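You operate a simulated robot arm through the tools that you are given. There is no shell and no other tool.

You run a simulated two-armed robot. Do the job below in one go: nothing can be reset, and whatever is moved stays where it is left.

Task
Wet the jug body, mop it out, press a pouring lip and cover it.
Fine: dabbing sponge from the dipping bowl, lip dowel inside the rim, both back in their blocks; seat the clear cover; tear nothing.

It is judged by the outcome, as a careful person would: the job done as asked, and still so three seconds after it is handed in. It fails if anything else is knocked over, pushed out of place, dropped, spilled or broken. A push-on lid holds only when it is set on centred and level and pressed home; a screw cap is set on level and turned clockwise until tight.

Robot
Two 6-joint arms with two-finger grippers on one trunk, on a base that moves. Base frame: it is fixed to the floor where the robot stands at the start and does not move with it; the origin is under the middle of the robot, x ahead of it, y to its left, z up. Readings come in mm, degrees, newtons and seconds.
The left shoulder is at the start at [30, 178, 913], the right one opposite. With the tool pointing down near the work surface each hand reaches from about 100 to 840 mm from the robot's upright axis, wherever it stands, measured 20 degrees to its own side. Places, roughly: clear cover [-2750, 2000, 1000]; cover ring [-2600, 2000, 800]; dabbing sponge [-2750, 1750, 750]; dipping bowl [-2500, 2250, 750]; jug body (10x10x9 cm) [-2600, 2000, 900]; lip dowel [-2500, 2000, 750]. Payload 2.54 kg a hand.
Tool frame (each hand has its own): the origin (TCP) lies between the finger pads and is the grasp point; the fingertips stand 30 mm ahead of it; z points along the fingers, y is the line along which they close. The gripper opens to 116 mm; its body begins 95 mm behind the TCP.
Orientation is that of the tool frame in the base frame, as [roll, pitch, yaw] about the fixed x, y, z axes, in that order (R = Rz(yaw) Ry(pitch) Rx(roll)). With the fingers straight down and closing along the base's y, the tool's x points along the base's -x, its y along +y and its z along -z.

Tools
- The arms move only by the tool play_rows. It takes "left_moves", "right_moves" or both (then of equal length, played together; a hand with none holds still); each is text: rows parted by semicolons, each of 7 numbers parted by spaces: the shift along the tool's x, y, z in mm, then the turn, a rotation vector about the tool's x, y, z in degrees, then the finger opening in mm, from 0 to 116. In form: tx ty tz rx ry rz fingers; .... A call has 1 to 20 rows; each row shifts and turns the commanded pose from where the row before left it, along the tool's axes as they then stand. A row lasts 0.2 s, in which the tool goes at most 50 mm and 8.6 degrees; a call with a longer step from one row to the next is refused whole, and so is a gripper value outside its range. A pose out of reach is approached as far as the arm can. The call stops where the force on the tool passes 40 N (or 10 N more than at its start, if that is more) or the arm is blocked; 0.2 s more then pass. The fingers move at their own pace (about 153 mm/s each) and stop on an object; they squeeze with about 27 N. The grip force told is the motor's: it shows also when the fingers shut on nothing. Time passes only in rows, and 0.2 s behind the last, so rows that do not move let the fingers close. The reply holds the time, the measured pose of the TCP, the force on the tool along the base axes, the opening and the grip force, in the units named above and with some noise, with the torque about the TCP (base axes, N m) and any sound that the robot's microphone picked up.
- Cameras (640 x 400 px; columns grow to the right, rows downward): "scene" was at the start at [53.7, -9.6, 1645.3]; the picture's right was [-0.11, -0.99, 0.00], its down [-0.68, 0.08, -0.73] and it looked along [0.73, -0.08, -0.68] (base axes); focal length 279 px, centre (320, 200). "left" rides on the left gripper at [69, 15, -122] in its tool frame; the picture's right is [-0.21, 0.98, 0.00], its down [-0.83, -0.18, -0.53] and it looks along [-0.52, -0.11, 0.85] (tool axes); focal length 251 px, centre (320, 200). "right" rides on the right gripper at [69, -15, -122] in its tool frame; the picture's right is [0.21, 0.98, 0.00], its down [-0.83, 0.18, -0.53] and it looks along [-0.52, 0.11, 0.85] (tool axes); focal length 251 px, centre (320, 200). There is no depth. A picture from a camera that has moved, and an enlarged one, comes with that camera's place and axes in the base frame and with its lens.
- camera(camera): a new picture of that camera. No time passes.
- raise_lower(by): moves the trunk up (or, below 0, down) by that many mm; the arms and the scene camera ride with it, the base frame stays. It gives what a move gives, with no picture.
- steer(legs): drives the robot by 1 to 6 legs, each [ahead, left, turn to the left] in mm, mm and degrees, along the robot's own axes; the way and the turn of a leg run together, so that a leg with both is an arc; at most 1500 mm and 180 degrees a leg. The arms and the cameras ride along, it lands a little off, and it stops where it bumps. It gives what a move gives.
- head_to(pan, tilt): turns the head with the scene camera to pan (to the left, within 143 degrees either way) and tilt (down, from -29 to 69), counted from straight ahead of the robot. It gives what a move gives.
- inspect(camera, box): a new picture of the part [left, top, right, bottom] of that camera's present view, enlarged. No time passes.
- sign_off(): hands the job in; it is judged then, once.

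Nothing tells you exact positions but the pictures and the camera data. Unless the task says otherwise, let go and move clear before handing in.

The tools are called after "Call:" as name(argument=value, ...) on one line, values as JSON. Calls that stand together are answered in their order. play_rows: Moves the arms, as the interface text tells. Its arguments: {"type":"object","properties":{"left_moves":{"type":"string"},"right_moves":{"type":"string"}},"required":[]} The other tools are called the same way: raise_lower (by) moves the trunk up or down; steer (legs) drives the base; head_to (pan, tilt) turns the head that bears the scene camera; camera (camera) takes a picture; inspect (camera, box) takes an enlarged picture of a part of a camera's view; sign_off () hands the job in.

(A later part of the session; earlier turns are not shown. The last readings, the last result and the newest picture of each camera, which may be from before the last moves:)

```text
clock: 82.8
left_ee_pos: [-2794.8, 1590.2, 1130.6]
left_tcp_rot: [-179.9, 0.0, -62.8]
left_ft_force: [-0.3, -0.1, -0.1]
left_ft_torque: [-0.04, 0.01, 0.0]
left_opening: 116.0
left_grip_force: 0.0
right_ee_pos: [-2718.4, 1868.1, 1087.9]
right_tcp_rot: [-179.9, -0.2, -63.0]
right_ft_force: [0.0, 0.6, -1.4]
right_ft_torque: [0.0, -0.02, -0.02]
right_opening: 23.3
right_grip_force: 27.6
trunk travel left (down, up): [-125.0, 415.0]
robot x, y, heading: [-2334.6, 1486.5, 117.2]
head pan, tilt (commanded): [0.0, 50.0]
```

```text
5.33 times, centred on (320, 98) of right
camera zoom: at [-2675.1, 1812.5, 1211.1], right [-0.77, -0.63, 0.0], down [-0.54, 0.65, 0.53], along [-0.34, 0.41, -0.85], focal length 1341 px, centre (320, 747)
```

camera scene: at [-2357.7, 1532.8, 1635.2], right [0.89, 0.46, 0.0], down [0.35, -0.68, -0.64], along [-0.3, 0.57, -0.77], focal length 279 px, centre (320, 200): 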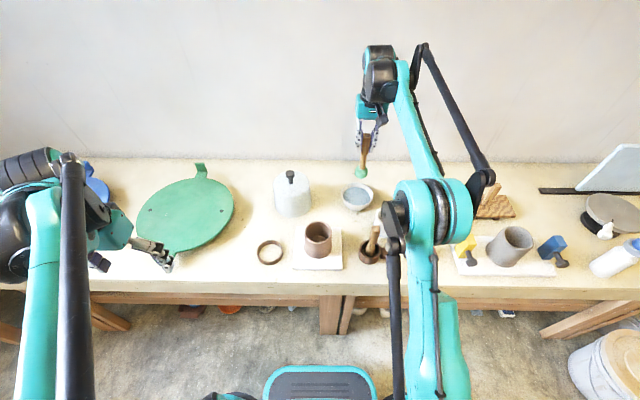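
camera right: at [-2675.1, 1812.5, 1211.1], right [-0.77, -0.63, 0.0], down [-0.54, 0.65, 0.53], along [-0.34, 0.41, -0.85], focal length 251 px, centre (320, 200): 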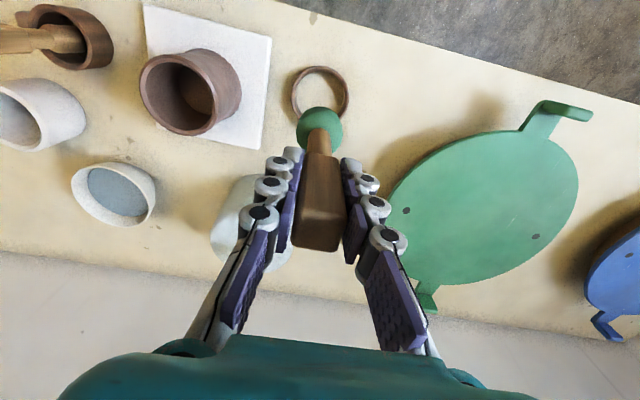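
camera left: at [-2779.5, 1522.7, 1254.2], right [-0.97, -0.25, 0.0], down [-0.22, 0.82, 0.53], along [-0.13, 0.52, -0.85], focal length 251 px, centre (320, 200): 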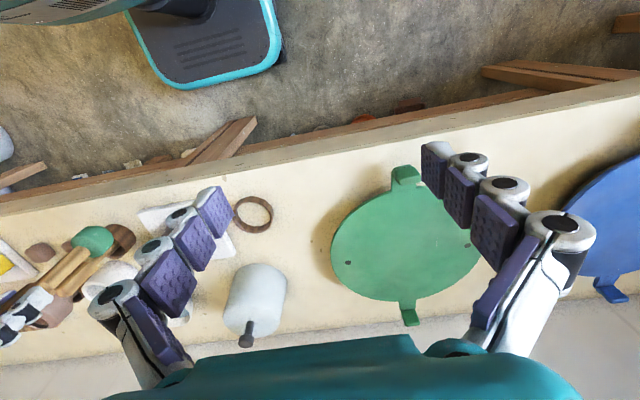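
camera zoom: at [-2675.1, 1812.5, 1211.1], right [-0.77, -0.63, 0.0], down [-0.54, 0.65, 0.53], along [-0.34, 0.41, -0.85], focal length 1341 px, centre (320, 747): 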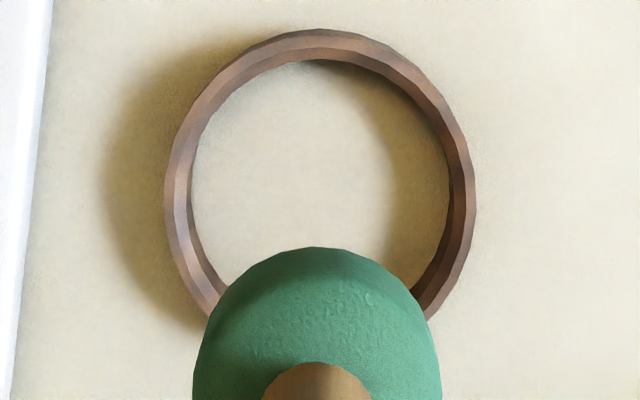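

The jug looks whole, clean and undisturbed. I'll line the sponge up with the ring and lower it back in.

Call:
play_rows(right_moves="3 -0.4 0 0 0 0 15; 0 0 40 0 0 0 15; 0 0 40 0 0 0 15; 0 0 35 0 0 0 15; 0 0 20 0 0 0 15; 0 0 8 0 0 0 15; 0 0 0 0 0 0 15")

Call:
inspect(camera="right", box=[240, 60, 400, 160])

Call:
inspect(camera="scene", box=[210, 190, 330, 265])

```text
clock: 84.4
left_ee_pos: [-2794.6, 1591.0, 1131.0]
left_tcp_rot: [-179.9, 0.0, -62.9]
left_ft_force: [0.5, 0.2, 0.2]
left_ft_torque: [0.03, 0.01, 0.05]
left_opening: 115.9
left_grip_force: 0.2
right_ee_pos: [-2715.4, 1866.7, 945.5]
right_tcp_rot: [-179.9, 0.0, -63.0]
right_ft_force: [0.3, -0.3, -1.0]
right_ft_torque: [0.02, 0.0, 0.03]
right_opening: 23.1
right_grip_force: 26.9
trunk travel left (down, up): [-125.0, 415.0]
robot x, y, heading: [-2335.3, 1490.3, 117.4]
head pan, tilt (commanded): [0.0, 50.0]
```

```text
4.00 times, centred on (320, 110) of right
camera zoom: at [-2671.6, 1811.0, 1068.8], right [-0.77, -0.63, 0.0], down [-0.54, 0.65, 0.53], along [-0.34, 0.41, -0.85], focal length 1006 px, centre (320, 560)
```

zoom: 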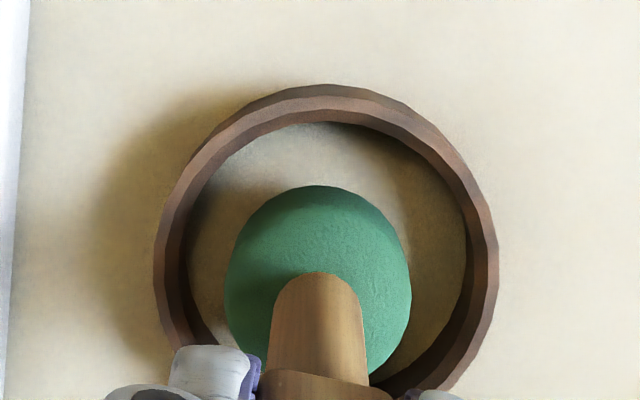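

```text
5.33 times, centred on (270, 228) of scene
camera zoom: at [-2357.9, 1531.8, 1635.3], right [0.89, 0.46, 0.0], down [0.35, -0.68, -0.64], along [-0.3, 0.57, -0.77], focal length 1486 px, centre (587, 53)
```

zoom: 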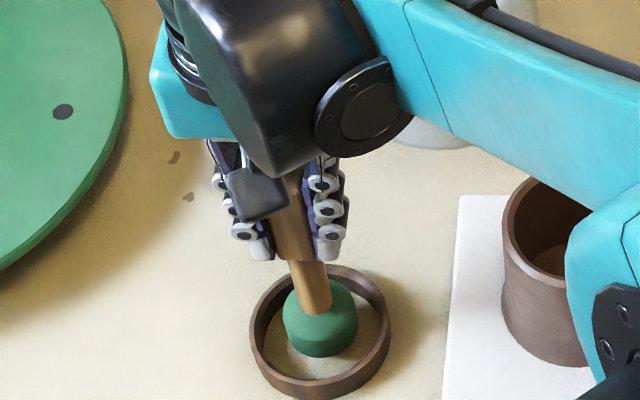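

The sponge is centred in the ring. I'll lower the last few millimetres in small steps.

Call:
play_rows(right_moves="0 0 2.5 0 0 0 15; 0 0 2 0 0 0 15; 0 0 0 0 0 0 15")

```text
clock: 85.2
left_ee_pos: [-2795.7, 1592.1, 1130.8]
left_tcp_rot: [-179.9, -0.1, -62.9]
left_ft_force: [0.0, 0.0, -0.7]
left_ft_torque: [0.02, 0.01, 0.0]
left_opening: 116.1
left_grip_force: 0.1
right_ee_pos: [-2717.4, 1865.8, 941.4]
right_tcp_rot: [-179.9, -0.1, -63.0]
right_ft_force: [0.3, -1.2, -0.7]
right_ft_torque: [-0.02, 0.05, -0.01]
right_opening: 23.0
right_grip_force: 27.5
trunk travel left (down, up): [-125.0, 415.0]
robot x, y, heading: [-2337.3, 1486.1, 117.3]
head pan, tilt (commanded): [0.0, 50.0]
```

Call:
play_rows(right_moves="0 0 1.5 0 0 0 15; 0 0 0 0 0 0 15")

```text
clock: 85.8
left_ee_pos: [-2794.7, 1591.3, 1132.1]
left_tcp_rot: [-180.0, 0.0, -62.8]
left_ft_force: [0.4, 0.3, 0.3]
left_ft_torque: [0.0, 0.01, -0.02]
left_opening: 115.9
left_grip_force: 0.1
right_ee_pos: [-2716.3, 1865.7, 942.3]
right_tcp_rot: [-179.8, -0.1, -63.0]
right_ft_force: [-0.1, 0.2, -1.8]
right_ft_torque: [-0.02, -0.02, 0.0]
right_opening: 23.2
right_grip_force: 26.6
trunk travel left (down, up): [-125.0, 415.0]
robot x, y, heading: [-2338.5, 1489.3, 117.3]
head pan, tilt (commanded): [0.0, 50.0]
```

Call:
play_rows(right_moves="0 0 1.5 0 0 0 15; 0 0 0 0 0 0 15")

```text
clock: 86.4
left_ee_pos: [-2795.4, 1590.5, 1131.6]
left_tcp_rot: [-179.9, 0.0, -62.7]
left_ft_force: [-0.1, -0.2, 0.6]
left_ft_torque: [-0.02, -0.02, 0.01]
left_opening: 115.8
left_grip_force: 0.1
right_ee_pos: [-2716.2, 1865.0, 939.0]
right_tcp_rot: [-179.8, -0.1, -63.0]
right_ft_force: [0.0, 0.1, -0.7]
right_ft_torque: [-0.01, 0.03, 0.01]
right_opening: 23.1
right_grip_force: 27.3
trunk travel left (down, up): [-125.0, 415.0]
robot x, y, heading: [-2336.1, 1493.3, 117.1]
head pan, tilt (commanded): [0.0, 50.0]
```

Call:
play_rows(right_moves="0 0 1 0 0 0 15; 0 0 0 0 0 0 15")

```text
clock: 87.0
left_ee_pos: [-2795.6, 1590.8, 1131.1]
left_tcp_rot: [-180.0, 0.0, -62.8]
left_ft_force: [-0.4, 0.8, 0.4]
left_ft_torque: [-0.01, -0.02, 0.01]
left_opening: 115.9
left_grip_force: 0.0
right_ee_pos: [-2717.4, 1864.8, 938.3]
right_tcp_rot: [-179.9, -0.2, -63.0]
right_ft_force: [0.2, -0.2, -1.3]
right_ft_torque: [-0.01, 0.02, 0.01]
right_opening: 23.2
right_grip_force: 27.0
trunk travel left (down, up): [-125.0, 415.0]
robot x, y, heading: [-2337.8, 1489.4, 117.3]
head pan, tilt (commanded): [0.0, 50.0]
```

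Call:
play_rows(right_moves="0 0 1 0 0 0 15; 0 0 0 0 0 0 15")

```text
clock: 87.6
left_ee_pos: [-2794.9, 1591.7, 1131.5]
left_tcp_rot: [-179.9, 0.0, -62.8]
left_ft_force: [0.5, 0.8, -0.3]
left_ft_torque: [-0.01, -0.04, 0.02]
left_opening: 116.0
left_grip_force: 0.1
right_ee_pos: [-2716.0, 1865.9, 937.3]
right_tcp_rot: [-179.9, -0.1, -62.9]
right_ft_force: [-0.2, 0.2, -2.4]
right_ft_torque: [0.01, -0.02, -0.02]
right_opening: 23.2
right_grip_force: 26.9
trunk travel left (down, up): [-125.0, 415.0]
robot x, y, heading: [-2335.9, 1486.1, 117.4]
head pan, tilt (commanded): [0.0, 50.0]
```

Call:
play_rows(right_moves="0 0 1 0 0 0 15; 0 0 0 0 0 0 15")

Call:
inspect(camera="scene", box=[220, 215, 320, 277])

```text
clock: 88.2
left_ee_pos: [-2796.6, 1590.3, 1131.3]
left_tcp_rot: [-179.9, 0.0, -62.8]
left_ft_force: [0.1, -0.8, 0.8]
left_ft_torque: [-0.02, 0.01, 0.02]
left_opening: 116.0
left_grip_force: 0.1
right_ee_pos: [-2717.1, 1865.4, 936.1]
right_tcp_rot: [-179.9, -0.2, -63.0]
right_ft_force: [-0.6, 0.3, -1.2]
right_ft_torque: [0.03, -0.02, 0.0]
right_opening: 23.3
right_grip_force: 26.7
trunk travel left (down, up): [-125.0, 415.0]
robot x, y, heading: [-2334.9, 1488.8, 117.3]
head pan, tilt (commanded): [0.0, 50.0]
```

```text
6.40 times, centred on (270, 246) of scene
camera zoom: at [-2358.0, 1531.9, 1635.3], right [0.89, 0.46, 0.0], down [0.35, -0.68, -0.64], along [-0.3, 0.57, -0.77], focal length 1783 px, centre (640, -94)
```

zoom: 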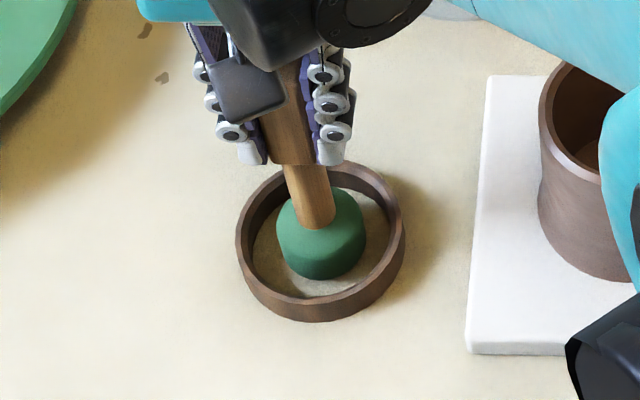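

Call:
play_rows(right_moves="0 0 1 0 0 0 15; 0 0 0 0 0 0 15")

```text
clock: 88.8
left_ee_pos: [-2794.6, 1590.0, 1130.6]
left_tcp_rot: [-180.0, 0.1, -62.8]
left_ft_force: [-0.6, -0.9, 0.4]
left_ft_torque: [-0.03, -0.02, 0.01]
left_opening: 115.9
left_grip_force: 0.0
right_ee_pos: [-2716.7, 1865.4, 936.7]
right_tcp_rot: [-179.9, 0.0, -63.1]
right_ft_force: [-0.7, 0.7, 11.0]
right_ft_torque: [0.33, 0.17, 0.03]
right_opening: 23.2
right_grip_force: 26.2
trunk travel left (down, up): [-125.0, 415.0]
robot x, y, heading: [-2337.5, 1491.7, 117.4]
head pan, tilt (commanded): [0.0, 50.0]
```

The sponge is down on the bench inside the ring. I'll ease off the pressure and open the fingers slowly.

Call:
play_rows(right_moves="0 0 -0.8 0 0 0 15; 0 0 0 0 0 0 15; 0 0 0 0 0 0 26; 0 0 0 0 0 0 30; 0 0 0 0 0 0 40; 0 0 0 0 0 0 55; 0 0 0 0 0 0 70; 0 0 0 0 0 0 70")

Call:
inspect(camera="right", box=[240, 80, 400, 180])

Call:
camera(camera="right")

```text
clock: 90.6
left_ee_pos: [-2795.9, 1590.6, 1131.9]
left_tcp_rot: [-179.8, 0.0, -62.8]
left_ft_force: [-0.5, -0.6, 0.3]
left_ft_torque: [0.0, 0.01, 0.03]
left_opening: 116.0
left_grip_force: 0.1
right_ee_pos: [-2715.9, 1864.3, 936.7]
right_tcp_rot: [-179.9, -0.2, -63.0]
right_ft_force: [0.2, -0.2, -0.1]
right_ft_torque: [0.03, -0.03, -0.02]
right_opening: 70.2
right_grip_force: 0.1
trunk travel left (down, up): [-125.0, 415.0]
robot x, y, heading: [-2335.8, 1492.1, 117.4]
head pan, tilt (commanded): [0.0, 50.0]
```

```text
4.00 times, centred on (320, 130) of right
camera zoom: at [-2672.3, 1810.7, 1059.1], right [-0.77, -0.63, 0.0], down [-0.54, 0.65, 0.53], along [-0.34, 0.41, -0.85], focal length 1006 px, centre (320, 480)
```

zoom: 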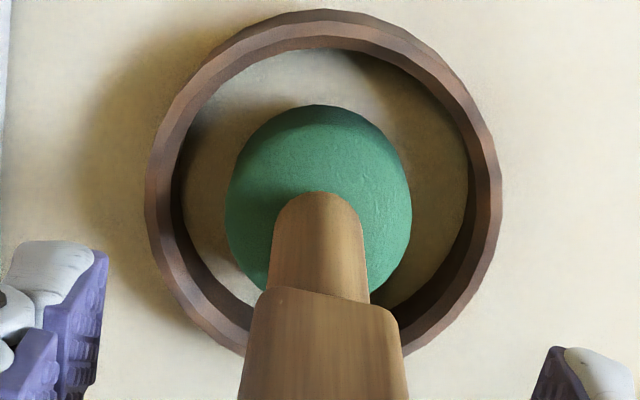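

```text
taken
camera right: at [-2672.3, 1810.7, 1059.1], right [-0.77, -0.63, 0.0], down [-0.54, 0.65, 0.53], along [-0.34, 0.41, -0.85], focal length 251 px, centre (320, 200)
```

right: 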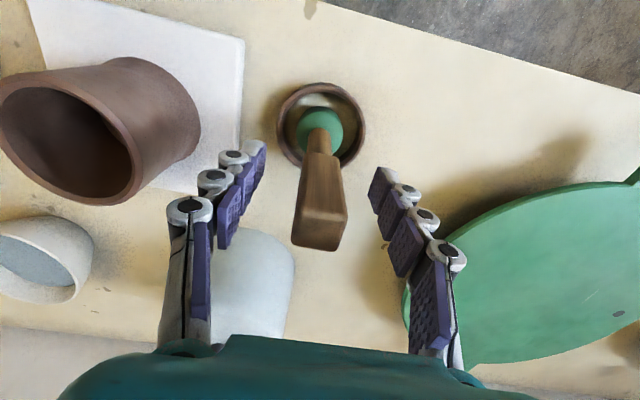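

The sponge is standing on its own, back in the ring. I'll raise the hand and go across to the dowel.

Call:
play_rows(right_moves="0 0 -20 0 0 0 70; 0 0 -40 0 0 0 70; 0 0 -45 0 0 0 70; 0 0 -45 0 0 0 70; 0 -41.5 0 0 0 0 70; 0 -41.5 0 0 0 0 70; 0 -41.5 0 0 0 0 70; 0 -41.5 0 0 0 0 70; 0 -41.5 0 0 0 0 70; 0 -41.5 0 0 0 0 70; 0 -41.5 0 0 0 0 70; 0 -41.5 0 0 0 0 70; 0 0 0 0 0 0 70")

Call:
camera(camera="right")

Call:
inspect(camera="scene", box=[230, 180, 390, 280])

Call:
inspect(camera="right", box=[250, 60, 390, 147])

```text
clock: 93.4
left_ee_pos: [-2795.2, 1590.8, 1131.3]
left_tcp_rot: [-179.9, -0.1, -62.8]
left_ft_force: [-0.7, -0.2, 0.0]
left_ft_torque: [0.01, -0.02, 0.04]
left_opening: 115.9
left_grip_force: 0.1
right_ee_pos: [-2419.8, 2015.0, 1086.3]
right_tcp_rot: [-179.8, -0.1, -63.0]
right_ft_force: [0.3, 0.1, -0.1]
right_ft_torque: [-0.01, -0.03, 0.02]
right_opening: 70.0
right_grip_force: 0.1
trunk travel left (down, up): [-125.0, 415.0]
robot x, y, heading: [-2338.5, 1486.7, 117.3]
head pan, tilt (commanded): [0.0, 50.0]
```

```text
taken
camera right: at [-2377.0, 1960.7, 1208.8], right [-0.77, -0.63, 0.0], down [-0.54, 0.65, 0.53], along [-0.34, 0.41, -0.85], focal length 251 px, centre (320, 200)
```

right: 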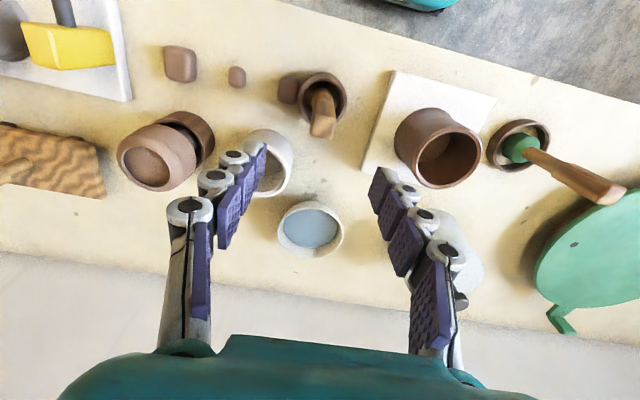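

```text
4.00 times, centred on (310, 230) of scene
camera zoom: at [-2358.4, 1531.5, 1635.3], right [0.89, 0.46, 0.0], down [0.35, -0.68, -0.64], along [-0.29, 0.57, -0.77], focal length 1114 px, centre (360, 80)
```

zoom: 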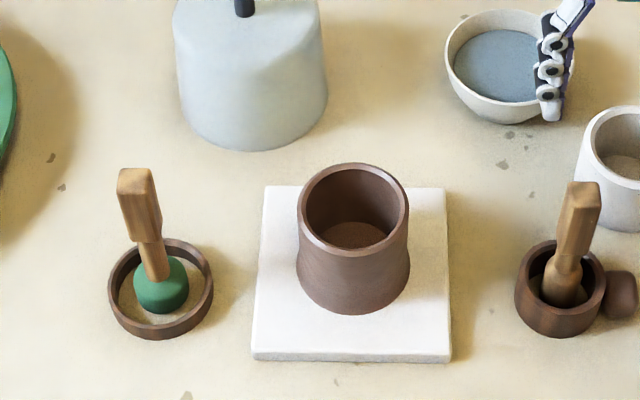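

```text
4.57 times, centred on (320, 104) of right
camera zoom: at [-2377.0, 1960.7, 1208.8], right [-0.77, -0.63, 0.0], down [-0.54, 0.65, 0.53], along [-0.34, 0.41, -0.85], focal length 1149 px, centre (320, 641)
```

zoom: 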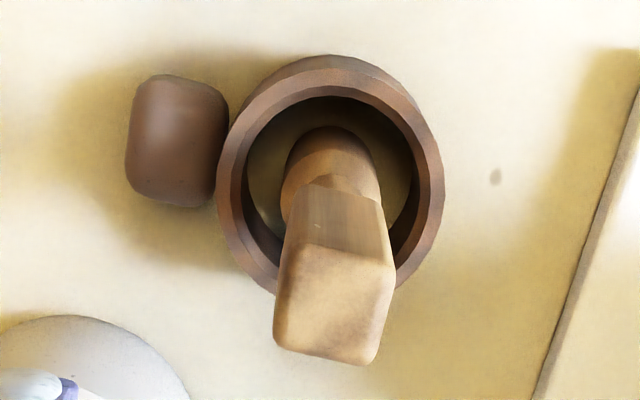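

Sponge and jug both look right. The dowel handle is about 22 mm wide, its top near z=960, and already almost under the hand. I'll make a small shift and descend partway, then check.

Call:
play_rows(right_moves="1.5 1.8 0 0 0 0 70; 0 0 40 0 0 0 70; 0 0 40 0 0 0 70; 0 0 25 0 0 0 70; 0 0 0 0 0 0 70")

Call:
inspect(camera="right", box=[240, 110, 400, 210])

Call:
camera(camera="right")

```text
clock: 94.6
left_ee_pos: [-2797.3, 1590.8, 1131.0]
left_tcp_rot: [-179.9, 0.0, -62.7]
left_ft_force: [-0.2, -0.6, 0.6]
left_ft_torque: [0.03, 0.01, -0.03]
left_opening: 115.9
left_grip_force: 0.1
right_ee_pos: [-2421.5, 2014.2, 980.9]
right_tcp_rot: [-179.9, -0.1, -62.9]
right_ft_force: [-0.7, 0.7, 0.1]
right_ft_torque: [-0.01, 0.0, -0.02]
right_opening: 69.9
right_grip_force: 0.1
trunk travel left (down, up): [-125.0, 415.0]
robot x, y, heading: [-2338.3, 1490.3, 117.2]
head pan, tilt (commanded): [0.0, 50.0]
```

```text
4.00 times, centred on (320, 160) of right
camera zoom: at [-2377.8, 1959.1, 1103.3], right [-0.77, -0.63, 0.0], down [-0.54, 0.65, 0.53], along [-0.34, 0.41, -0.85], focal length 1006 px, centre (320, 360)
```

zoom: 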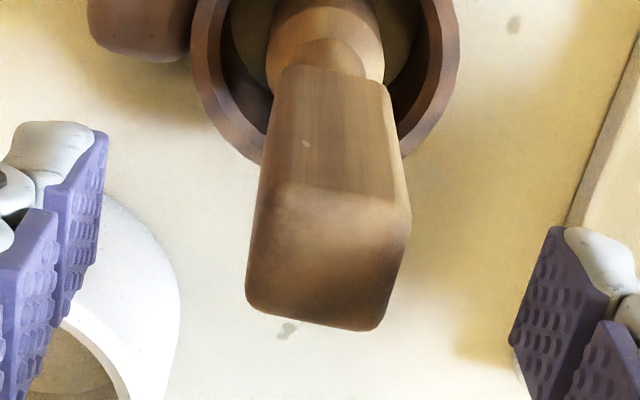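

```text
taken
camera right: at [-2377.8, 1959.1, 1103.3], right [-0.77, -0.63, 0.0], down [-0.54, 0.65, 0.53], along [-0.34, 0.41, -0.85], focal length 251 px, centre (320, 200)
```

right: 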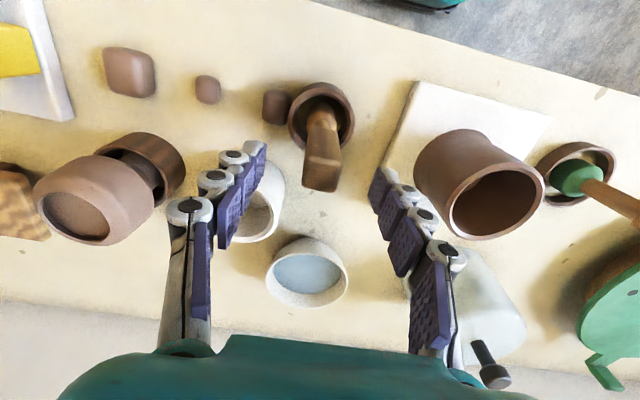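

The handle is centred between the fingers with its top near z=958. I'll go down and close on it.

Call:
play_rows(right_moves="0 0.5 25 0 0 0 70; 0 0 20 0 0 0 70; 0 0 11 0 0 0 70; 0 0 0 0 0 0 40; 0 0 0 0 0 0 15; 0 0 0 0 0 0 15; 0 0 0 0 0 0 15")

Call:
camera(camera="right")

```text
clock: 96.2
left_ee_pos: [-2795.7, 1591.3, 1131.1]
left_tcp_rot: [-179.9, 0.0, -62.8]
left_ft_force: [-0.1, 0.0, 0.5]
left_ft_torque: [0.01, 0.0, 0.0]
left_opening: 116.0
left_grip_force: 0.1
right_ee_pos: [-2421.5, 2013.0, 924.8]
right_tcp_rot: [-180.0, -0.1, -63.0]
right_ft_force: [-0.8, 0.6, -0.5]
right_ft_torque: [0.0, 0.0, 0.05]
right_opening: 23.1
right_grip_force: 26.5
trunk travel left (down, up): [-125.0, 415.0]
robot x, y, heading: [-2336.1, 1491.3, 117.0]
head pan, tilt (commanded): [0.0, 50.0]
```

```text
taken
camera right: at [-2377.3, 1958.5, 1048.1], right [-0.77, -0.63, 0.0], down [-0.54, 0.65, 0.53], along [-0.34, 0.41, -0.85], focal length 251 px, centre (320, 200)
```

right: 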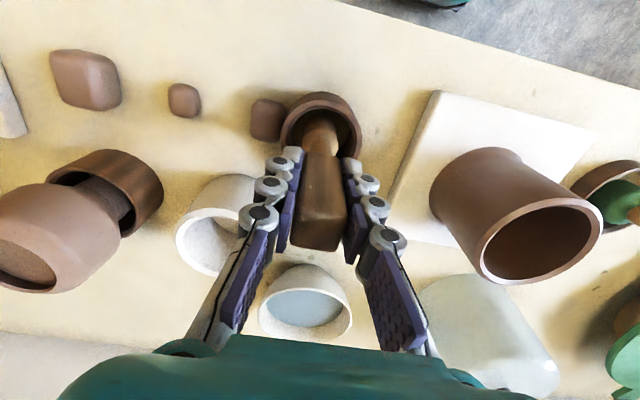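

The dowel is held. I'll lift it out of its block and look at its shape and how it sits in the fingers.

Call:
play_rows(right_moves="0 0 -15 0 0 0 15; 0 0 -35 0 0 0 15; 0 0 -40 0 0 0 15; 0 0 -40 0 0 0 15; 0 0 -30 0 0 0 15; 0 0 0 0 0 0 15")

Call:
inspect(camera="scene", box=[320, 150, 480, 250])

Call:
camera(camera="right")

Call:
inspect(camera="right", box=[250, 60, 390, 147])

```text
clock: 97.6
left_ee_pos: [-2795.4, 1591.3, 1132.0]
left_tcp_rot: [180.0, 0.0, -62.8]
left_ft_force: [-0.1, -0.4, 0.0]
left_ft_torque: [-0.01, 0.0, 0.03]
left_opening: 116.0
left_grip_force: 0.0
right_ee_pos: [-2421.2, 2012.8, 1088.2]
right_tcp_rot: [-179.8, -0.2, -63.0]
right_ft_force: [-0.3, 0.2, -1.1]
right_ft_torque: [-0.03, 0.0, 0.0]
right_opening: 23.3
right_grip_force: 26.7
trunk travel left (down, up): [-125.0, 415.0]
robot x, y, heading: [-2337.2, 1491.1, 117.6]
head pan, tilt (commanded): [0.0, 50.0]
```

```text
4.00 times, centred on (400, 200) of scene
camera zoom: at [-2357.9, 1532.2, 1635.2], right [0.89, 0.46, 0.0], down [0.35, -0.68, -0.64], along [-0.3, 0.57, -0.77], focal length 1114 px, centre (0, 200)
```

zoom: 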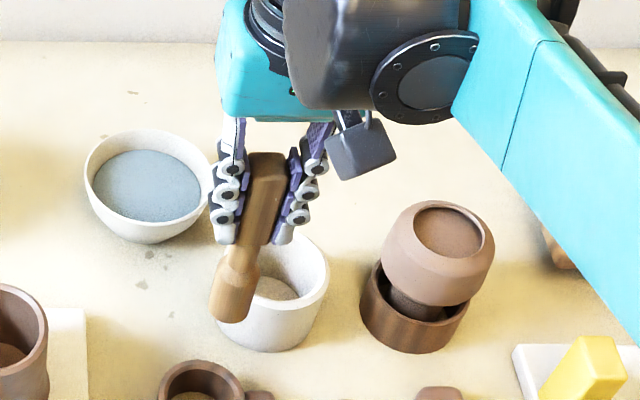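

```text
taken
camera right: at [-2377.0, 1958.6, 1210.4], right [-0.77, -0.63, 0.0], down [-0.54, 0.65, 0.53], along [-0.34, 0.41, -0.85], focal length 251 px, centre (320, 200)
```

right: 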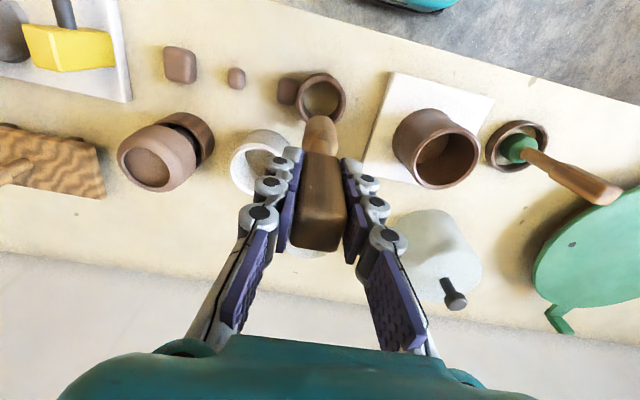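

```text
4.57 times, centred on (320, 104) of right
camera zoom: at [-2377.0, 1958.6, 1210.4], right [-0.77, -0.63, 0.0], down [-0.54, 0.65, 0.53], along [-0.34, 0.41, -0.85], focal length 1149 px, centre (320, 641)
```

zoom: 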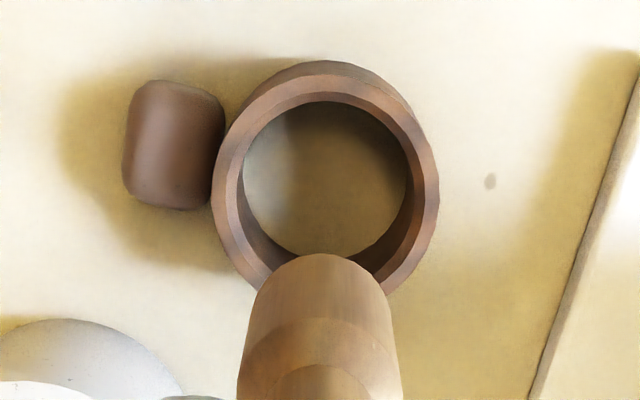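

The dowel is held upright; its working end is a cylinder about 33 mm across. I'll carry it over the jug's mouth.

Call:
play_rows(right_moves="-4.2 33.6 0 0 0 0 15; -4.2 33.6 0 0 0 0 15; -4.2 33.6 0 0 0 0 15; -4.2 33.6 0 0 0 0 15; -4.2 33.6 0 0 0 0 15; 0 0 0 0 0 0 15; 0 0 0 0 0 0 15")

Call:
inspect(camera="right", box=[240, 60, 400, 160])

Call:
inspect(camera="scene", box=[240, 180, 400, 280])

```text
clock: 99.2
left_ee_pos: [-2795.7, 1591.3, 1131.0]
left_tcp_rot: [-179.9, 0.0, -62.9]
left_ft_force: [-0.5, -0.2, -0.6]
left_ft_torque: [-0.05, 0.01, 0.01]
left_opening: 116.0
left_grip_force: 0.0
right_ee_pos: [-2582.1, 1954.4, 1083.1]
right_tcp_rot: [-179.9, 0.0, -63.1]
right_ft_force: [-0.4, 0.4, -1.4]
right_ft_torque: [-0.03, -0.01, -0.03]
right_opening: 23.1
right_grip_force: 26.8
trunk travel left (down, up): [-125.0, 415.0]
robot x, y, heading: [-2336.7, 1489.5, 117.3]
head pan, tilt (commanded): [0.0, 50.0]
```

```text
4.00 times, centred on (320, 110) of right
camera zoom: at [-2537.8, 1899.4, 1206.9], right [-0.77, -0.63, 0.0], down [-0.54, 0.65, 0.53], along [-0.34, 0.41, -0.85], focal length 1006 px, centre (320, 560)
```

zoom: 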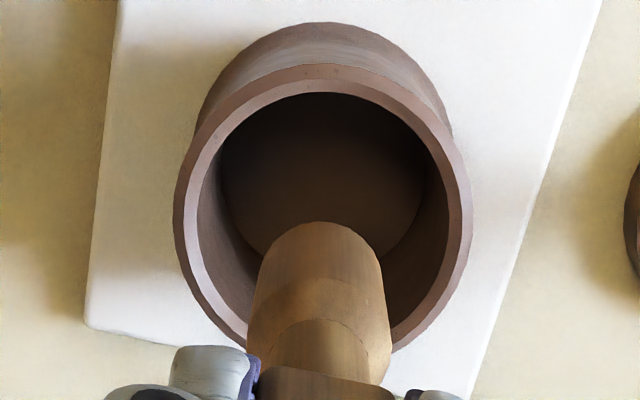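

```text
4.00 times, centred on (320, 230) of scene
camera zoom: at [-2358.5, 1531.8, 1635.3], right [0.89, 0.46, 0.0], down [0.35, -0.68, -0.64], along [-0.29, 0.57, -0.77], focal length 1114 px, centre (320, 80)
```

zoom: 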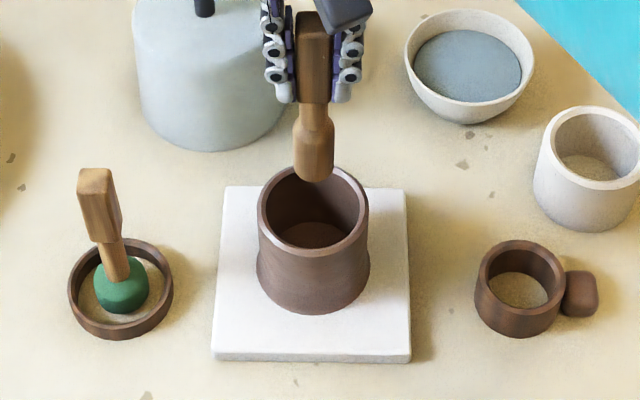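

The dowel is centred over the mouth. I'll lower it about 25 mm inside the rim, then ease toward the near rim.

Call:
play_rows(right_moves="0 0 30 0 0 0 15; 0 0 30 0 0 0 15; 0 0 25 0 0 0 15; 5 0 0 0 0 0 15; 5 0 0 0 0 0 15; 3 0 0 0 0 0 15; 0 0 0 0 0 0 15")

Call:
inspect(camera="scene", box=[260, 195, 380, 270])

```text
clock: 100.8
left_ee_pos: [-2795.6, 1590.8, 1131.5]
left_tcp_rot: [-180.0, 0.0, -62.9]
left_ft_force: [0.0, 0.2, -0.1]
left_ft_torque: [-0.03, 0.02, 0.01]
left_opening: 116.1
left_grip_force: 0.0
right_ee_pos: [-2575.6, 1943.1, 1000.1]
right_tcp_rot: [-179.9, -0.1, -63.0]
right_ft_force: [0.3, -0.5, -0.3]
right_ft_torque: [-0.05, -0.01, 0.02]
right_opening: 23.0
right_grip_force: 27.4
trunk travel left (down, up): [-125.0, 415.0]
robot x, y, heading: [-2338.7, 1489.9, 117.2]
head pan, tilt (commanded): [0.0, 50.0]
```

```text
5.33 times, centred on (320, 232) of scene
camera zoom: at [-2358.0, 1532.1, 1635.3], right [0.89, 0.46, 0.0], down [0.35, -0.68, -0.64], along [-0.29, 0.57, -0.77], focal length 1486 px, centre (320, 27)
```

zoom: 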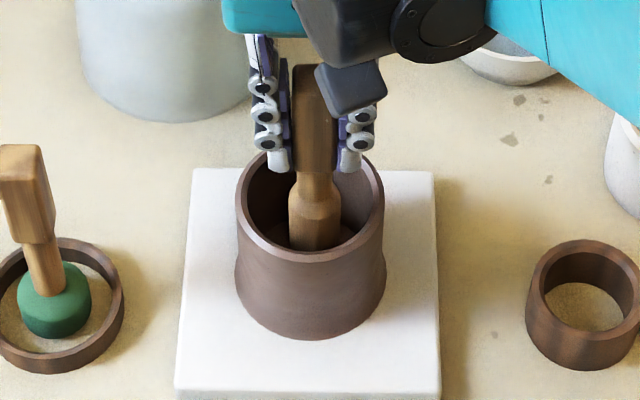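

The dowel is inside, a few millimetres from the near wall. I'll step outward slowly.

Call:
play_rows(right_moves="1.5 0 0 0 0 0 15; 1.5 0 0 0 0 0 15; 0 0 0 0 0 0 15")

```text
clock: 101.6
left_ee_pos: [-2795.4, 1590.7, 1131.4]
left_tcp_rot: [-179.9, 0.0, -62.8]
left_ft_force: [-0.5, -0.7, -0.4]
left_ft_torque: [0.03, -0.01, 0.05]
left_opening: 115.9
left_grip_force: 0.0
right_ee_pos: [-2573.5, 1942.6, 999.2]
right_tcp_rot: [-179.9, -0.1, -62.9]
right_ft_force: [0.0, 0.4, -1.5]
right_ft_torque: [0.01, -0.02, -0.03]
right_opening: 23.1
right_grip_force: 27.0
trunk travel left (down, up): [-125.0, 415.0]
robot x, y, heading: [-2334.0, 1489.6, 117.3]
head pan, tilt (commanded): [0.0, 50.0]
```

Call:
play_rows(right_moves="1 0 0 0 0 0 15; 1 0 0 0 0 0 15; 0 0 0 0 0 0 15")

```text
clock: 102.4
left_ee_pos: [-2794.2, 1590.8, 1130.9]
left_tcp_rot: [-179.8, 0.0, -62.8]
left_ft_force: [0.0, 0.1, 0.2]
left_ft_torque: [-0.01, -0.03, 0.01]
left_opening: 116.0
left_grip_force: 0.1
right_ee_pos: [-2574.2, 1940.5, 999.8]
right_tcp_rot: [-180.0, -0.1, -63.0]
right_ft_force: [0.5, -0.6, -1.5]
right_ft_torque: [-0.04, -0.02, -0.01]
right_opening: 23.4
right_grip_force: 27.2
trunk travel left (down, up): [-125.0, 415.0]
robot x, y, heading: [-2336.6, 1492.5, 117.4]
head pan, tilt (commanded): [0.0, 50.0]
```

Call:
play_rows(right_moves="1 0 0 0 0 0 15; 0 0 0 0 0 0 15")

```text
clock: 103.0
left_ee_pos: [-2795.2, 1590.8, 1131.4]
left_tcp_rot: [-179.9, 0.0, -62.8]
left_ft_force: [-0.3, 0.3, -0.1]
left_ft_torque: [-0.02, 0.0, 0.03]
left_opening: 115.9
left_grip_force: 0.0
right_ee_pos: [-2573.0, 1940.2, 1000.3]
right_tcp_rot: [-180.0, -0.1, -63.0]
right_ft_force: [0.5, 0.0, -1.0]
right_ft_torque: [-0.01, 0.0, 0.02]
right_opening: 23.2
right_grip_force: 27.4
trunk travel left (down, up): [-125.0, 415.0]
robot x, y, heading: [-2335.9, 1490.0, 117.1]
head pan, tilt (commanded): [0.0, 50.0]
```

Call:
play_rows(right_moves="1 0 0 0 0 0 15; 0 0 0 0 0 0 15")

```text
clock: 103.6
left_ee_pos: [-2794.5, 1590.6, 1131.3]
left_tcp_rot: [-179.9, 0.0, -62.8]
left_ft_force: [0.6, -0.4, -0.6]
left_ft_torque: [0.01, -0.05, 0.03]
left_opening: 115.9
left_grip_force: 0.1
right_ee_pos: [-2572.0, 1938.8, 1000.0]
right_tcp_rot: [180.0, 0.0, -63.0]
right_ft_force: [-0.5, -0.7, 0.0]
right_ft_torque: [-0.01, -0.01, -0.04]
right_opening: 23.4
right_grip_force: 27.2
trunk travel left (down, up): [-125.0, 415.0]
robot x, y, heading: [-2340.9, 1492.9, 117.3]
head pan, tilt (commanded): [0.0, 50.0]
```

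Call:
play_rows(right_moves="1 0 0 0 0 0 15; 0 0 0 0 0 0 15")

Call:
inspect(camera="scene", box=[270, 205, 370, 267])

```text
clock: 104.2
left_ee_pos: [-2795.4, 1591.8, 1131.1]
left_tcp_rot: [-179.9, 0.0, -62.8]
left_ft_force: [-0.4, -0.4, -0.1]
left_ft_torque: [-0.03, 0.01, -0.02]
left_opening: 115.9
left_grip_force: 0.1
right_ee_pos: [-2571.3, 1937.1, 999.9]
right_tcp_rot: [-179.9, 0.0, -62.9]
right_ft_force: [-1.0, 0.2, -1.2]
right_ft_torque: [0.02, 0.01, 0.01]
right_opening: 23.1
right_grip_force: 26.9
trunk travel left (down, up): [-125.0, 415.0]
robot x, y, heading: [-2338.7, 1491.7, 117.3]
head pan, tilt (commanded): [0.0, 50.0]
```

```text
6.40 times, centred on (320, 236) of scene
camera zoom: at [-2357.9, 1532.0, 1635.3], right [0.89, 0.46, 0.0], down [0.35, -0.68, -0.64], along [-0.3, 0.57, -0.77], focal length 1783 px, centre (320, -30)
```

zoom: 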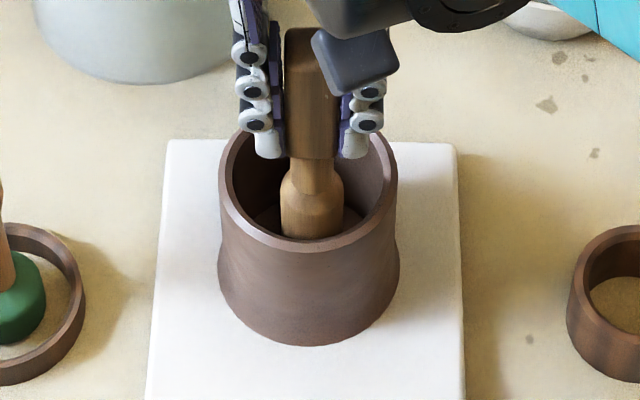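

Call:
play_rows(right_moves="1 0 0 0 0 0 15; 0 0 0 0 0 0 15")

```text
clock: 104.8
left_ee_pos: [-2794.8, 1591.4, 1130.4]
left_tcp_rot: [-179.9, 0.0, -62.9]
left_ft_force: [0.0, 0.1, 0.3]
left_ft_torque: [-0.05, -0.01, 0.02]
left_opening: 116.2
left_grip_force: 0.1
right_ee_pos: [-2571.9, 1935.8, 999.7]
right_tcp_rot: [-179.9, 0.0, -63.0]
right_ft_force: [0.3, 0.1, -1.8]
right_ft_torque: [-0.02, 0.01, -0.01]
right_opening: 23.2
right_grip_force: 26.4
trunk travel left (down, up): [-125.0, 415.0]
robot x, y, heading: [-2336.0, 1491.1, 117.2]
head pan, tilt (commanded): [0.0, 50.0]
```

Call:
play_rows(right_moves="1 0 0 0 0 0 15; 0 0 0 0 0 0 15")

```text
clock: 105.4
left_ee_pos: [-2797.0, 1591.3, 1131.4]
left_tcp_rot: [-179.9, 0.0, -62.8]
left_ft_force: [-0.1, -0.2, -0.2]
left_ft_torque: [-0.01, -0.01, -0.01]
left_opening: 115.9
left_grip_force: 0.2
right_ee_pos: [-2571.3, 1935.7, 1000.2]
right_tcp_rot: [-179.9, -0.1, -63.0]
right_ft_force: [-1.0, 0.8, -1.0]
right_ft_torque: [0.15, 0.1, 0.0]
right_opening: 23.1
right_grip_force: 26.9
trunk travel left (down, up): [-125.0, 415.0]
robot x, y, heading: [-2336.5, 1490.8, 117.3]
head pan, tilt (commanded): [0.0, 50.0]
```

First touch: the torque shows about 1.5 N at the wall. I'll press in half-millimetre steps now.

Call:
play_rows(right_moves="0.5 0 0 0 0 0 15; 0 0 0 0 0 0 15")

```text
clock: 106.0
left_ee_pos: [-2795.8, 1591.1, 1132.3]
left_tcp_rot: [-179.9, 0.0, -62.8]
left_ft_force: [-0.1, -0.2, 0.4]
left_ft_torque: [0.01, 0.0, 0.03]
left_opening: 115.9
left_grip_force: 0.1
right_ee_pos: [-2570.1, 1935.5, 1000.6]
right_tcp_rot: [-179.9, -0.1, -63.0]
right_ft_force: [-2.1, 3.7, -1.1]
right_ft_torque: [0.34, 0.31, 0.02]
right_opening: 23.1
right_grip_force: 27.1
trunk travel left (down, up): [-125.0, 415.0]
robot x, y, heading: [-2336.7, 1491.0, 117.4]
head pan, tilt (commanded): [0.0, 50.0]
```

Call:
play_rows(right_moves="0.5 0 0 0 0 0 15; 0 0 0 0 0 0 15; 0 0 0 0 0 0 15")

Call:
inspect(camera="scene", box=[270, 205, 370, 267])

```text
clock: 106.8
left_ee_pos: [-2795.7, 1592.0, 1130.5]
left_tcp_rot: [-179.9, -0.1, -62.8]
left_ft_force: [0.7, -0.4, 0.2]
left_ft_torque: [0.01, 0.0, 0.03]
left_opening: 116.1
left_grip_force: 0.0
right_ee_pos: [-2569.6, 1935.2, 999.2]
right_tcp_rot: [-180.0, -0.1, -63.1]
right_ft_force: [-5.1, 5.9, -1.7]
right_ft_torque: [0.7, 0.52, 0.03]
right_opening: 23.3
right_grip_force: 27.2
trunk travel left (down, up): [-125.0, 415.0]
robot x, y, heading: [-2336.7, 1490.4, 117.4]
head pan, tilt (commanded): [0.0, 50.0]
```

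```text
6.40 times, centred on (320, 236) of scene
camera zoom: at [-2358.6, 1532.9, 1635.2], right [0.89, 0.46, 0.0], down [0.35, -0.68, -0.64], along [-0.29, 0.57, -0.77], focal length 1783 px, centre (320, -30)
```

zoom: 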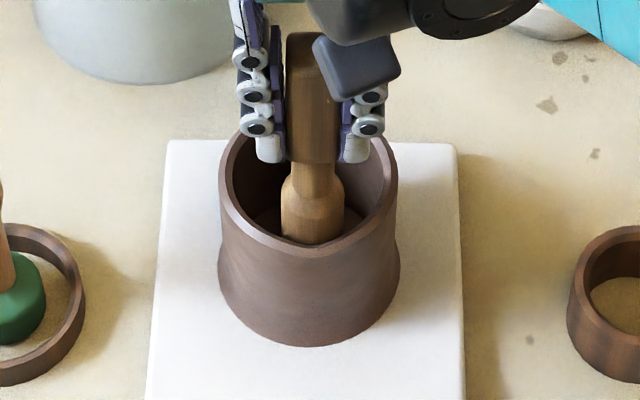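

The rim is starting to bulge outward at the dowel at about 8 N, so a lip is forming. I'll continue very gently and watch.

Call:
play_rows(right_moves="0.4 0 0 0 0 0 15; 0 0 0 0 0 0 15; 0 0 0 0 0 0 15")

Call:
inspect(camera="scene", box=[285, 215, 365, 265])

```text
clock: 107.6
left_ee_pos: [-2796.4, 1591.9, 1129.8]
left_tcp_rot: [-179.9, -0.2, -62.9]
left_ft_force: [-0.1, -0.6, -0.2]
left_ft_torque: [0.0, 0.01, 0.0]
left_opening: 116.0
left_grip_force: 0.0
right_ee_pos: [-2570.7, 1934.4, 1000.5]
right_tcp_rot: [-179.9, -0.2, -63.0]
right_ft_force: [-6.8, 7.6, -3.4]
right_ft_torque: [0.74, 0.66, 0.02]
right_opening: 23.0
right_grip_force: 27.2
trunk travel left (down, up): [-125.0, 415.0]
robot x, y, heading: [-2337.3, 1488.3, 117.4]
head pan, tilt (commanded): [0.0, 50.0]
```

```text
8.00 times, centred on (325, 240) of scene
camera zoom: at [-2358.9, 1533.1, 1635.2], right [0.89, 0.46, 0.0], down [0.35, -0.68, -0.64], along [-0.29, 0.57, -0.77], focal length 2229 px, centre (280, -120)
```

zoom: 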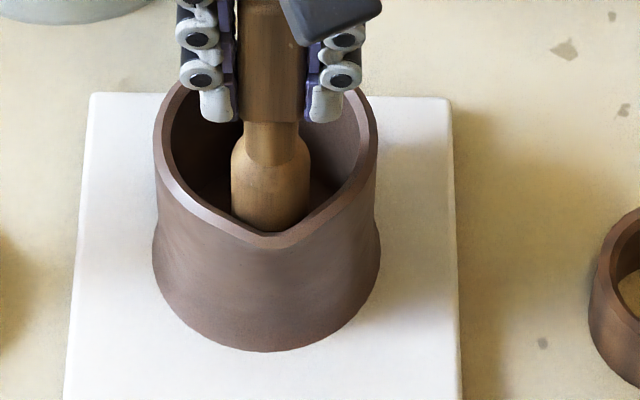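

A clear V-shaped pouring lip is now visible at about 10 N. I'll hold without pushing further for a moment and look again.

Call:
play_rows(right_moves="0 0 0 0 0 0 15; 0 0 0 0 0 0 15")

Call:
inspect(camera="scene", box=[285, 215, 365, 265])

```text
clock: 108.2
left_ee_pos: [-2795.9, 1590.5, 1132.0]
left_tcp_rot: [-179.9, -0.2, -62.9]
left_ft_force: [0.8, 0.6, -1.0]
left_ft_torque: [0.0, 0.0, 0.0]
left_opening: 116.0
left_grip_force: 0.1
right_ee_pos: [-2570.5, 1935.1, 999.9]
right_tcp_rot: [180.0, -0.1, -63.0]
right_ft_force: [-6.8, 7.6, -1.7]
right_ft_torque: [0.76, 0.69, 0.06]
right_opening: 23.4
right_grip_force: 26.6
trunk travel left (down, up): [-125.0, 415.0]
robot x, y, heading: [-2335.6, 1490.0, 117.1]
head pan, tilt (commanded): [0.0, 50.0]
```

```text
8.00 times, centred on (325, 240) of scene
camera zoom: at [-2358.9, 1533.0, 1635.2], right [0.89, 0.46, 0.0], down [0.35, -0.68, -0.64], along [-0.29, 0.57, -0.77], focal length 2229 px, centre (280, -120)
```

zoom: 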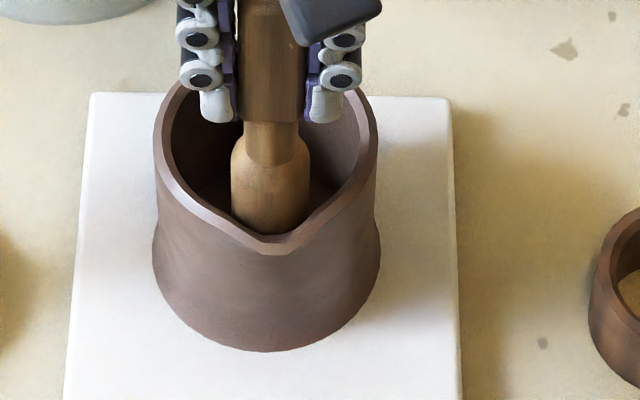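

Call:
play_rows(right_moves="0 0 0 0 0 0 15")

Call:
inspect(camera="scene", box=[285, 215, 365, 265])

```text
clock: 108.6
left_ee_pos: [-2795.4, 1591.2, 1132.0]
left_tcp_rot: [-179.9, 0.0, -62.8]
left_ft_force: [-0.2, -0.4, 0.3]
left_ft_torque: [-0.05, -0.01, -0.03]
left_opening: 116.1
left_grip_force: 0.0
right_ee_pos: [-2568.9, 1935.6, 1000.3]
right_tcp_rot: [-179.9, -0.1, -63.0]
right_ft_force: [-6.9, 8.0, -1.1]
right_ft_torque: [0.71, 0.68, 0.02]
right_opening: 23.3
right_grip_force: 26.1
trunk travel left (down, up): [-125.0, 415.0]
robot x, y, heading: [-2335.0, 1490.6, 117.4]
head pan, tilt (commanded): [0.0, 50.0]
```

```text
8.00 times, centred on (325, 240) of scene
camera zoom: at [-2358.9, 1532.9, 1635.2], right [0.89, 0.46, 0.0], down [0.35, -0.68, -0.64], along [-0.29, 0.57, -0.77], focal length 2229 px, centre (280, -120)
```

zoom: 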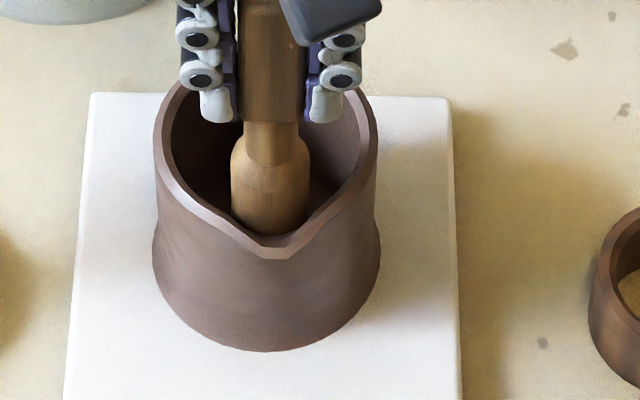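

The lip is still growing slowly under the steady force, and the rim shows no tear. I'll hold one more short moment to see whether it settles.

Call:
play_rows(right_moves="0 0 0 0 0 0 15")

Call:
inspect(camera="scene", box=[285, 215, 365, 265])

```text
clock: 109.0
left_ee_pos: [-2795.5, 1591.4, 1130.9]
left_tcp_rot: [-179.9, 0.0, -62.7]
left_ft_force: [0.8, -0.9, -0.1]
left_ft_torque: [-0.05, 0.0, -0.01]
left_opening: 116.0
left_grip_force: 0.1
right_ee_pos: [-2570.3, 1934.5, 1001.0]
right_tcp_rot: [-180.0, 0.0, -63.0]
right_ft_force: [-5.8, 7.3, -0.6]
right_ft_torque: [0.64, 0.65, 0.04]
right_opening: 23.2
right_grip_force: 26.8
trunk travel left (down, up): [-125.0, 415.0]
robot x, y, heading: [-2332.5, 1491.9, 117.4]
head pan, tilt (commanded): [0.0, 50.0]
```

```text
8.00 times, centred on (325, 240) of scene
camera zoom: at [-2358.8, 1532.8, 1635.2], right [0.89, 0.46, 0.0], down [0.35, -0.68, -0.64], along [-0.29, 0.57, -0.77], focal length 2229 px, centre (280, -120)
```

zoom: 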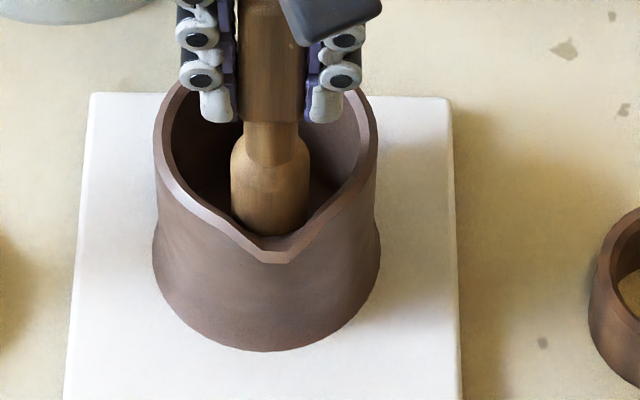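

Call:
play_rows(right_moves="0 0 0 0 0 0 15")

Call:
inspect(camera="scene", box=[285, 215, 365, 265])

```text
clock: 109.4
left_ee_pos: [-2796.5, 1592.4, 1130.8]
left_tcp_rot: [-179.9, -0.2, -62.8]
left_ft_force: [-0.1, -0.1, 0.3]
left_ft_torque: [0.03, -0.02, 0.01]
left_opening: 116.0
left_grip_force: 0.1
right_ee_pos: [-2571.3, 1935.6, 1000.4]
right_tcp_rot: [-179.9, 0.0, -63.0]
right_ft_force: [-6.4, 5.9, -1.9]
right_ft_torque: [0.59, 0.63, 0.03]
right_opening: 23.3
right_grip_force: 26.4
trunk travel left (down, up): [-125.0, 415.0]
robot x, y, heading: [-2336.1, 1488.4, 117.3]
head pan, tilt (commanded): [0.0, 50.0]
```

```text
8.00 times, centred on (325, 240) of scene
camera zoom: at [-2358.8, 1532.8, 1635.2], right [0.89, 0.46, 0.0], down [0.35, -0.68, -0.64], along [-0.29, 0.57, -0.77], focal length 2229 px, centre (280, -120)
```

zoom: 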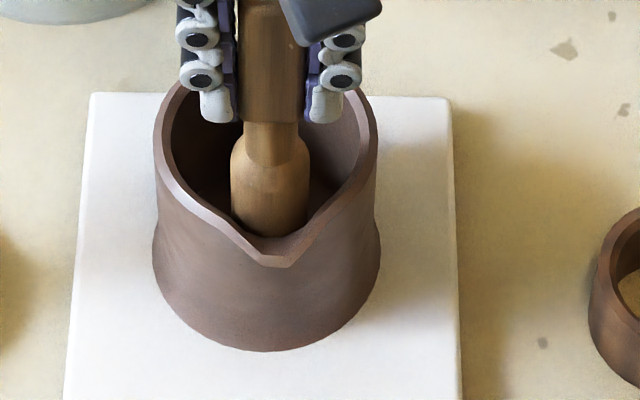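

The lip is well shaped and its growth has nearly stopped, so that is enough. I'll back the dowel to the centre and lift it out.

Call:
play_rows(right_moves="-4 0 0 0 0 0 15; -10 0 0 0 0 0 15; -10.4 0 0 0 0 0 15; 0 0 -20 0 0 0 15; 0 0 -35 0 0 0 15; 0 0 -30 0 0 0 15; 0 0 0 0 0 0 15")

Call:
inspect(camera="scene", box=[260, 190, 380, 265])

Call:
inspect(camera="right", box=[240, 30, 400, 130])

```text
clock: 111.0
left_ee_pos: [-2795.6, 1590.5, 1129.7]
left_tcp_rot: [-179.9, -0.1, -62.8]
left_ft_force: [0.1, 0.9, 0.1]
left_ft_torque: [-0.03, -0.01, 0.02]
left_opening: 116.0
left_grip_force: 0.0
right_ee_pos: [-2581.7, 1956.6, 1085.7]
right_tcp_rot: [180.0, 0.0, -63.0]
right_ft_force: [0.0, -0.5, -0.5]
right_ft_torque: [-0.02, -0.02, 0.04]
right_opening: 23.5
right_grip_force: 27.1
trunk travel left (down, up): [-125.0, 415.0]
robot x, y, heading: [-2339.0, 1491.5, 116.9]
head pan, tilt (commanded): [0.0, 50.0]
```

```text
5.33 times, centred on (320, 228) of scene
camera zoom: at [-2358.0, 1532.2, 1635.2], right [0.89, 0.46, 0.0], down [0.35, -0.68, -0.64], along [-0.29, 0.57, -0.77], focal length 1486 px, centre (320, 53)
```

zoom: 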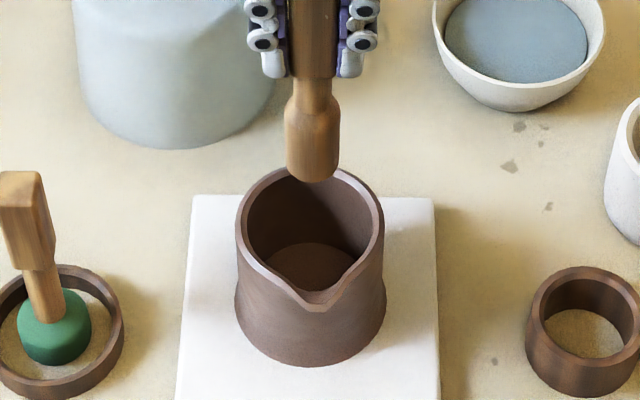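

```text
4.00 times, centred on (320, 80) of right
camera zoom: at [-2537.9, 1901.9, 1209.0], right [-0.77, -0.63, 0.0], down [-0.54, 0.65, 0.53], along [-0.34, 0.41, -0.85], focal length 1006 px, centre (320, 680)
```

zoom: 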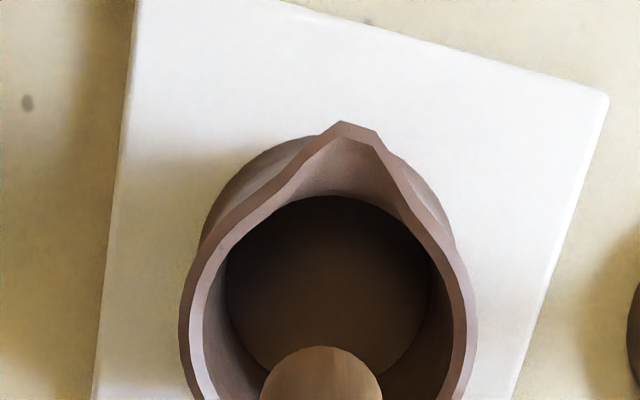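

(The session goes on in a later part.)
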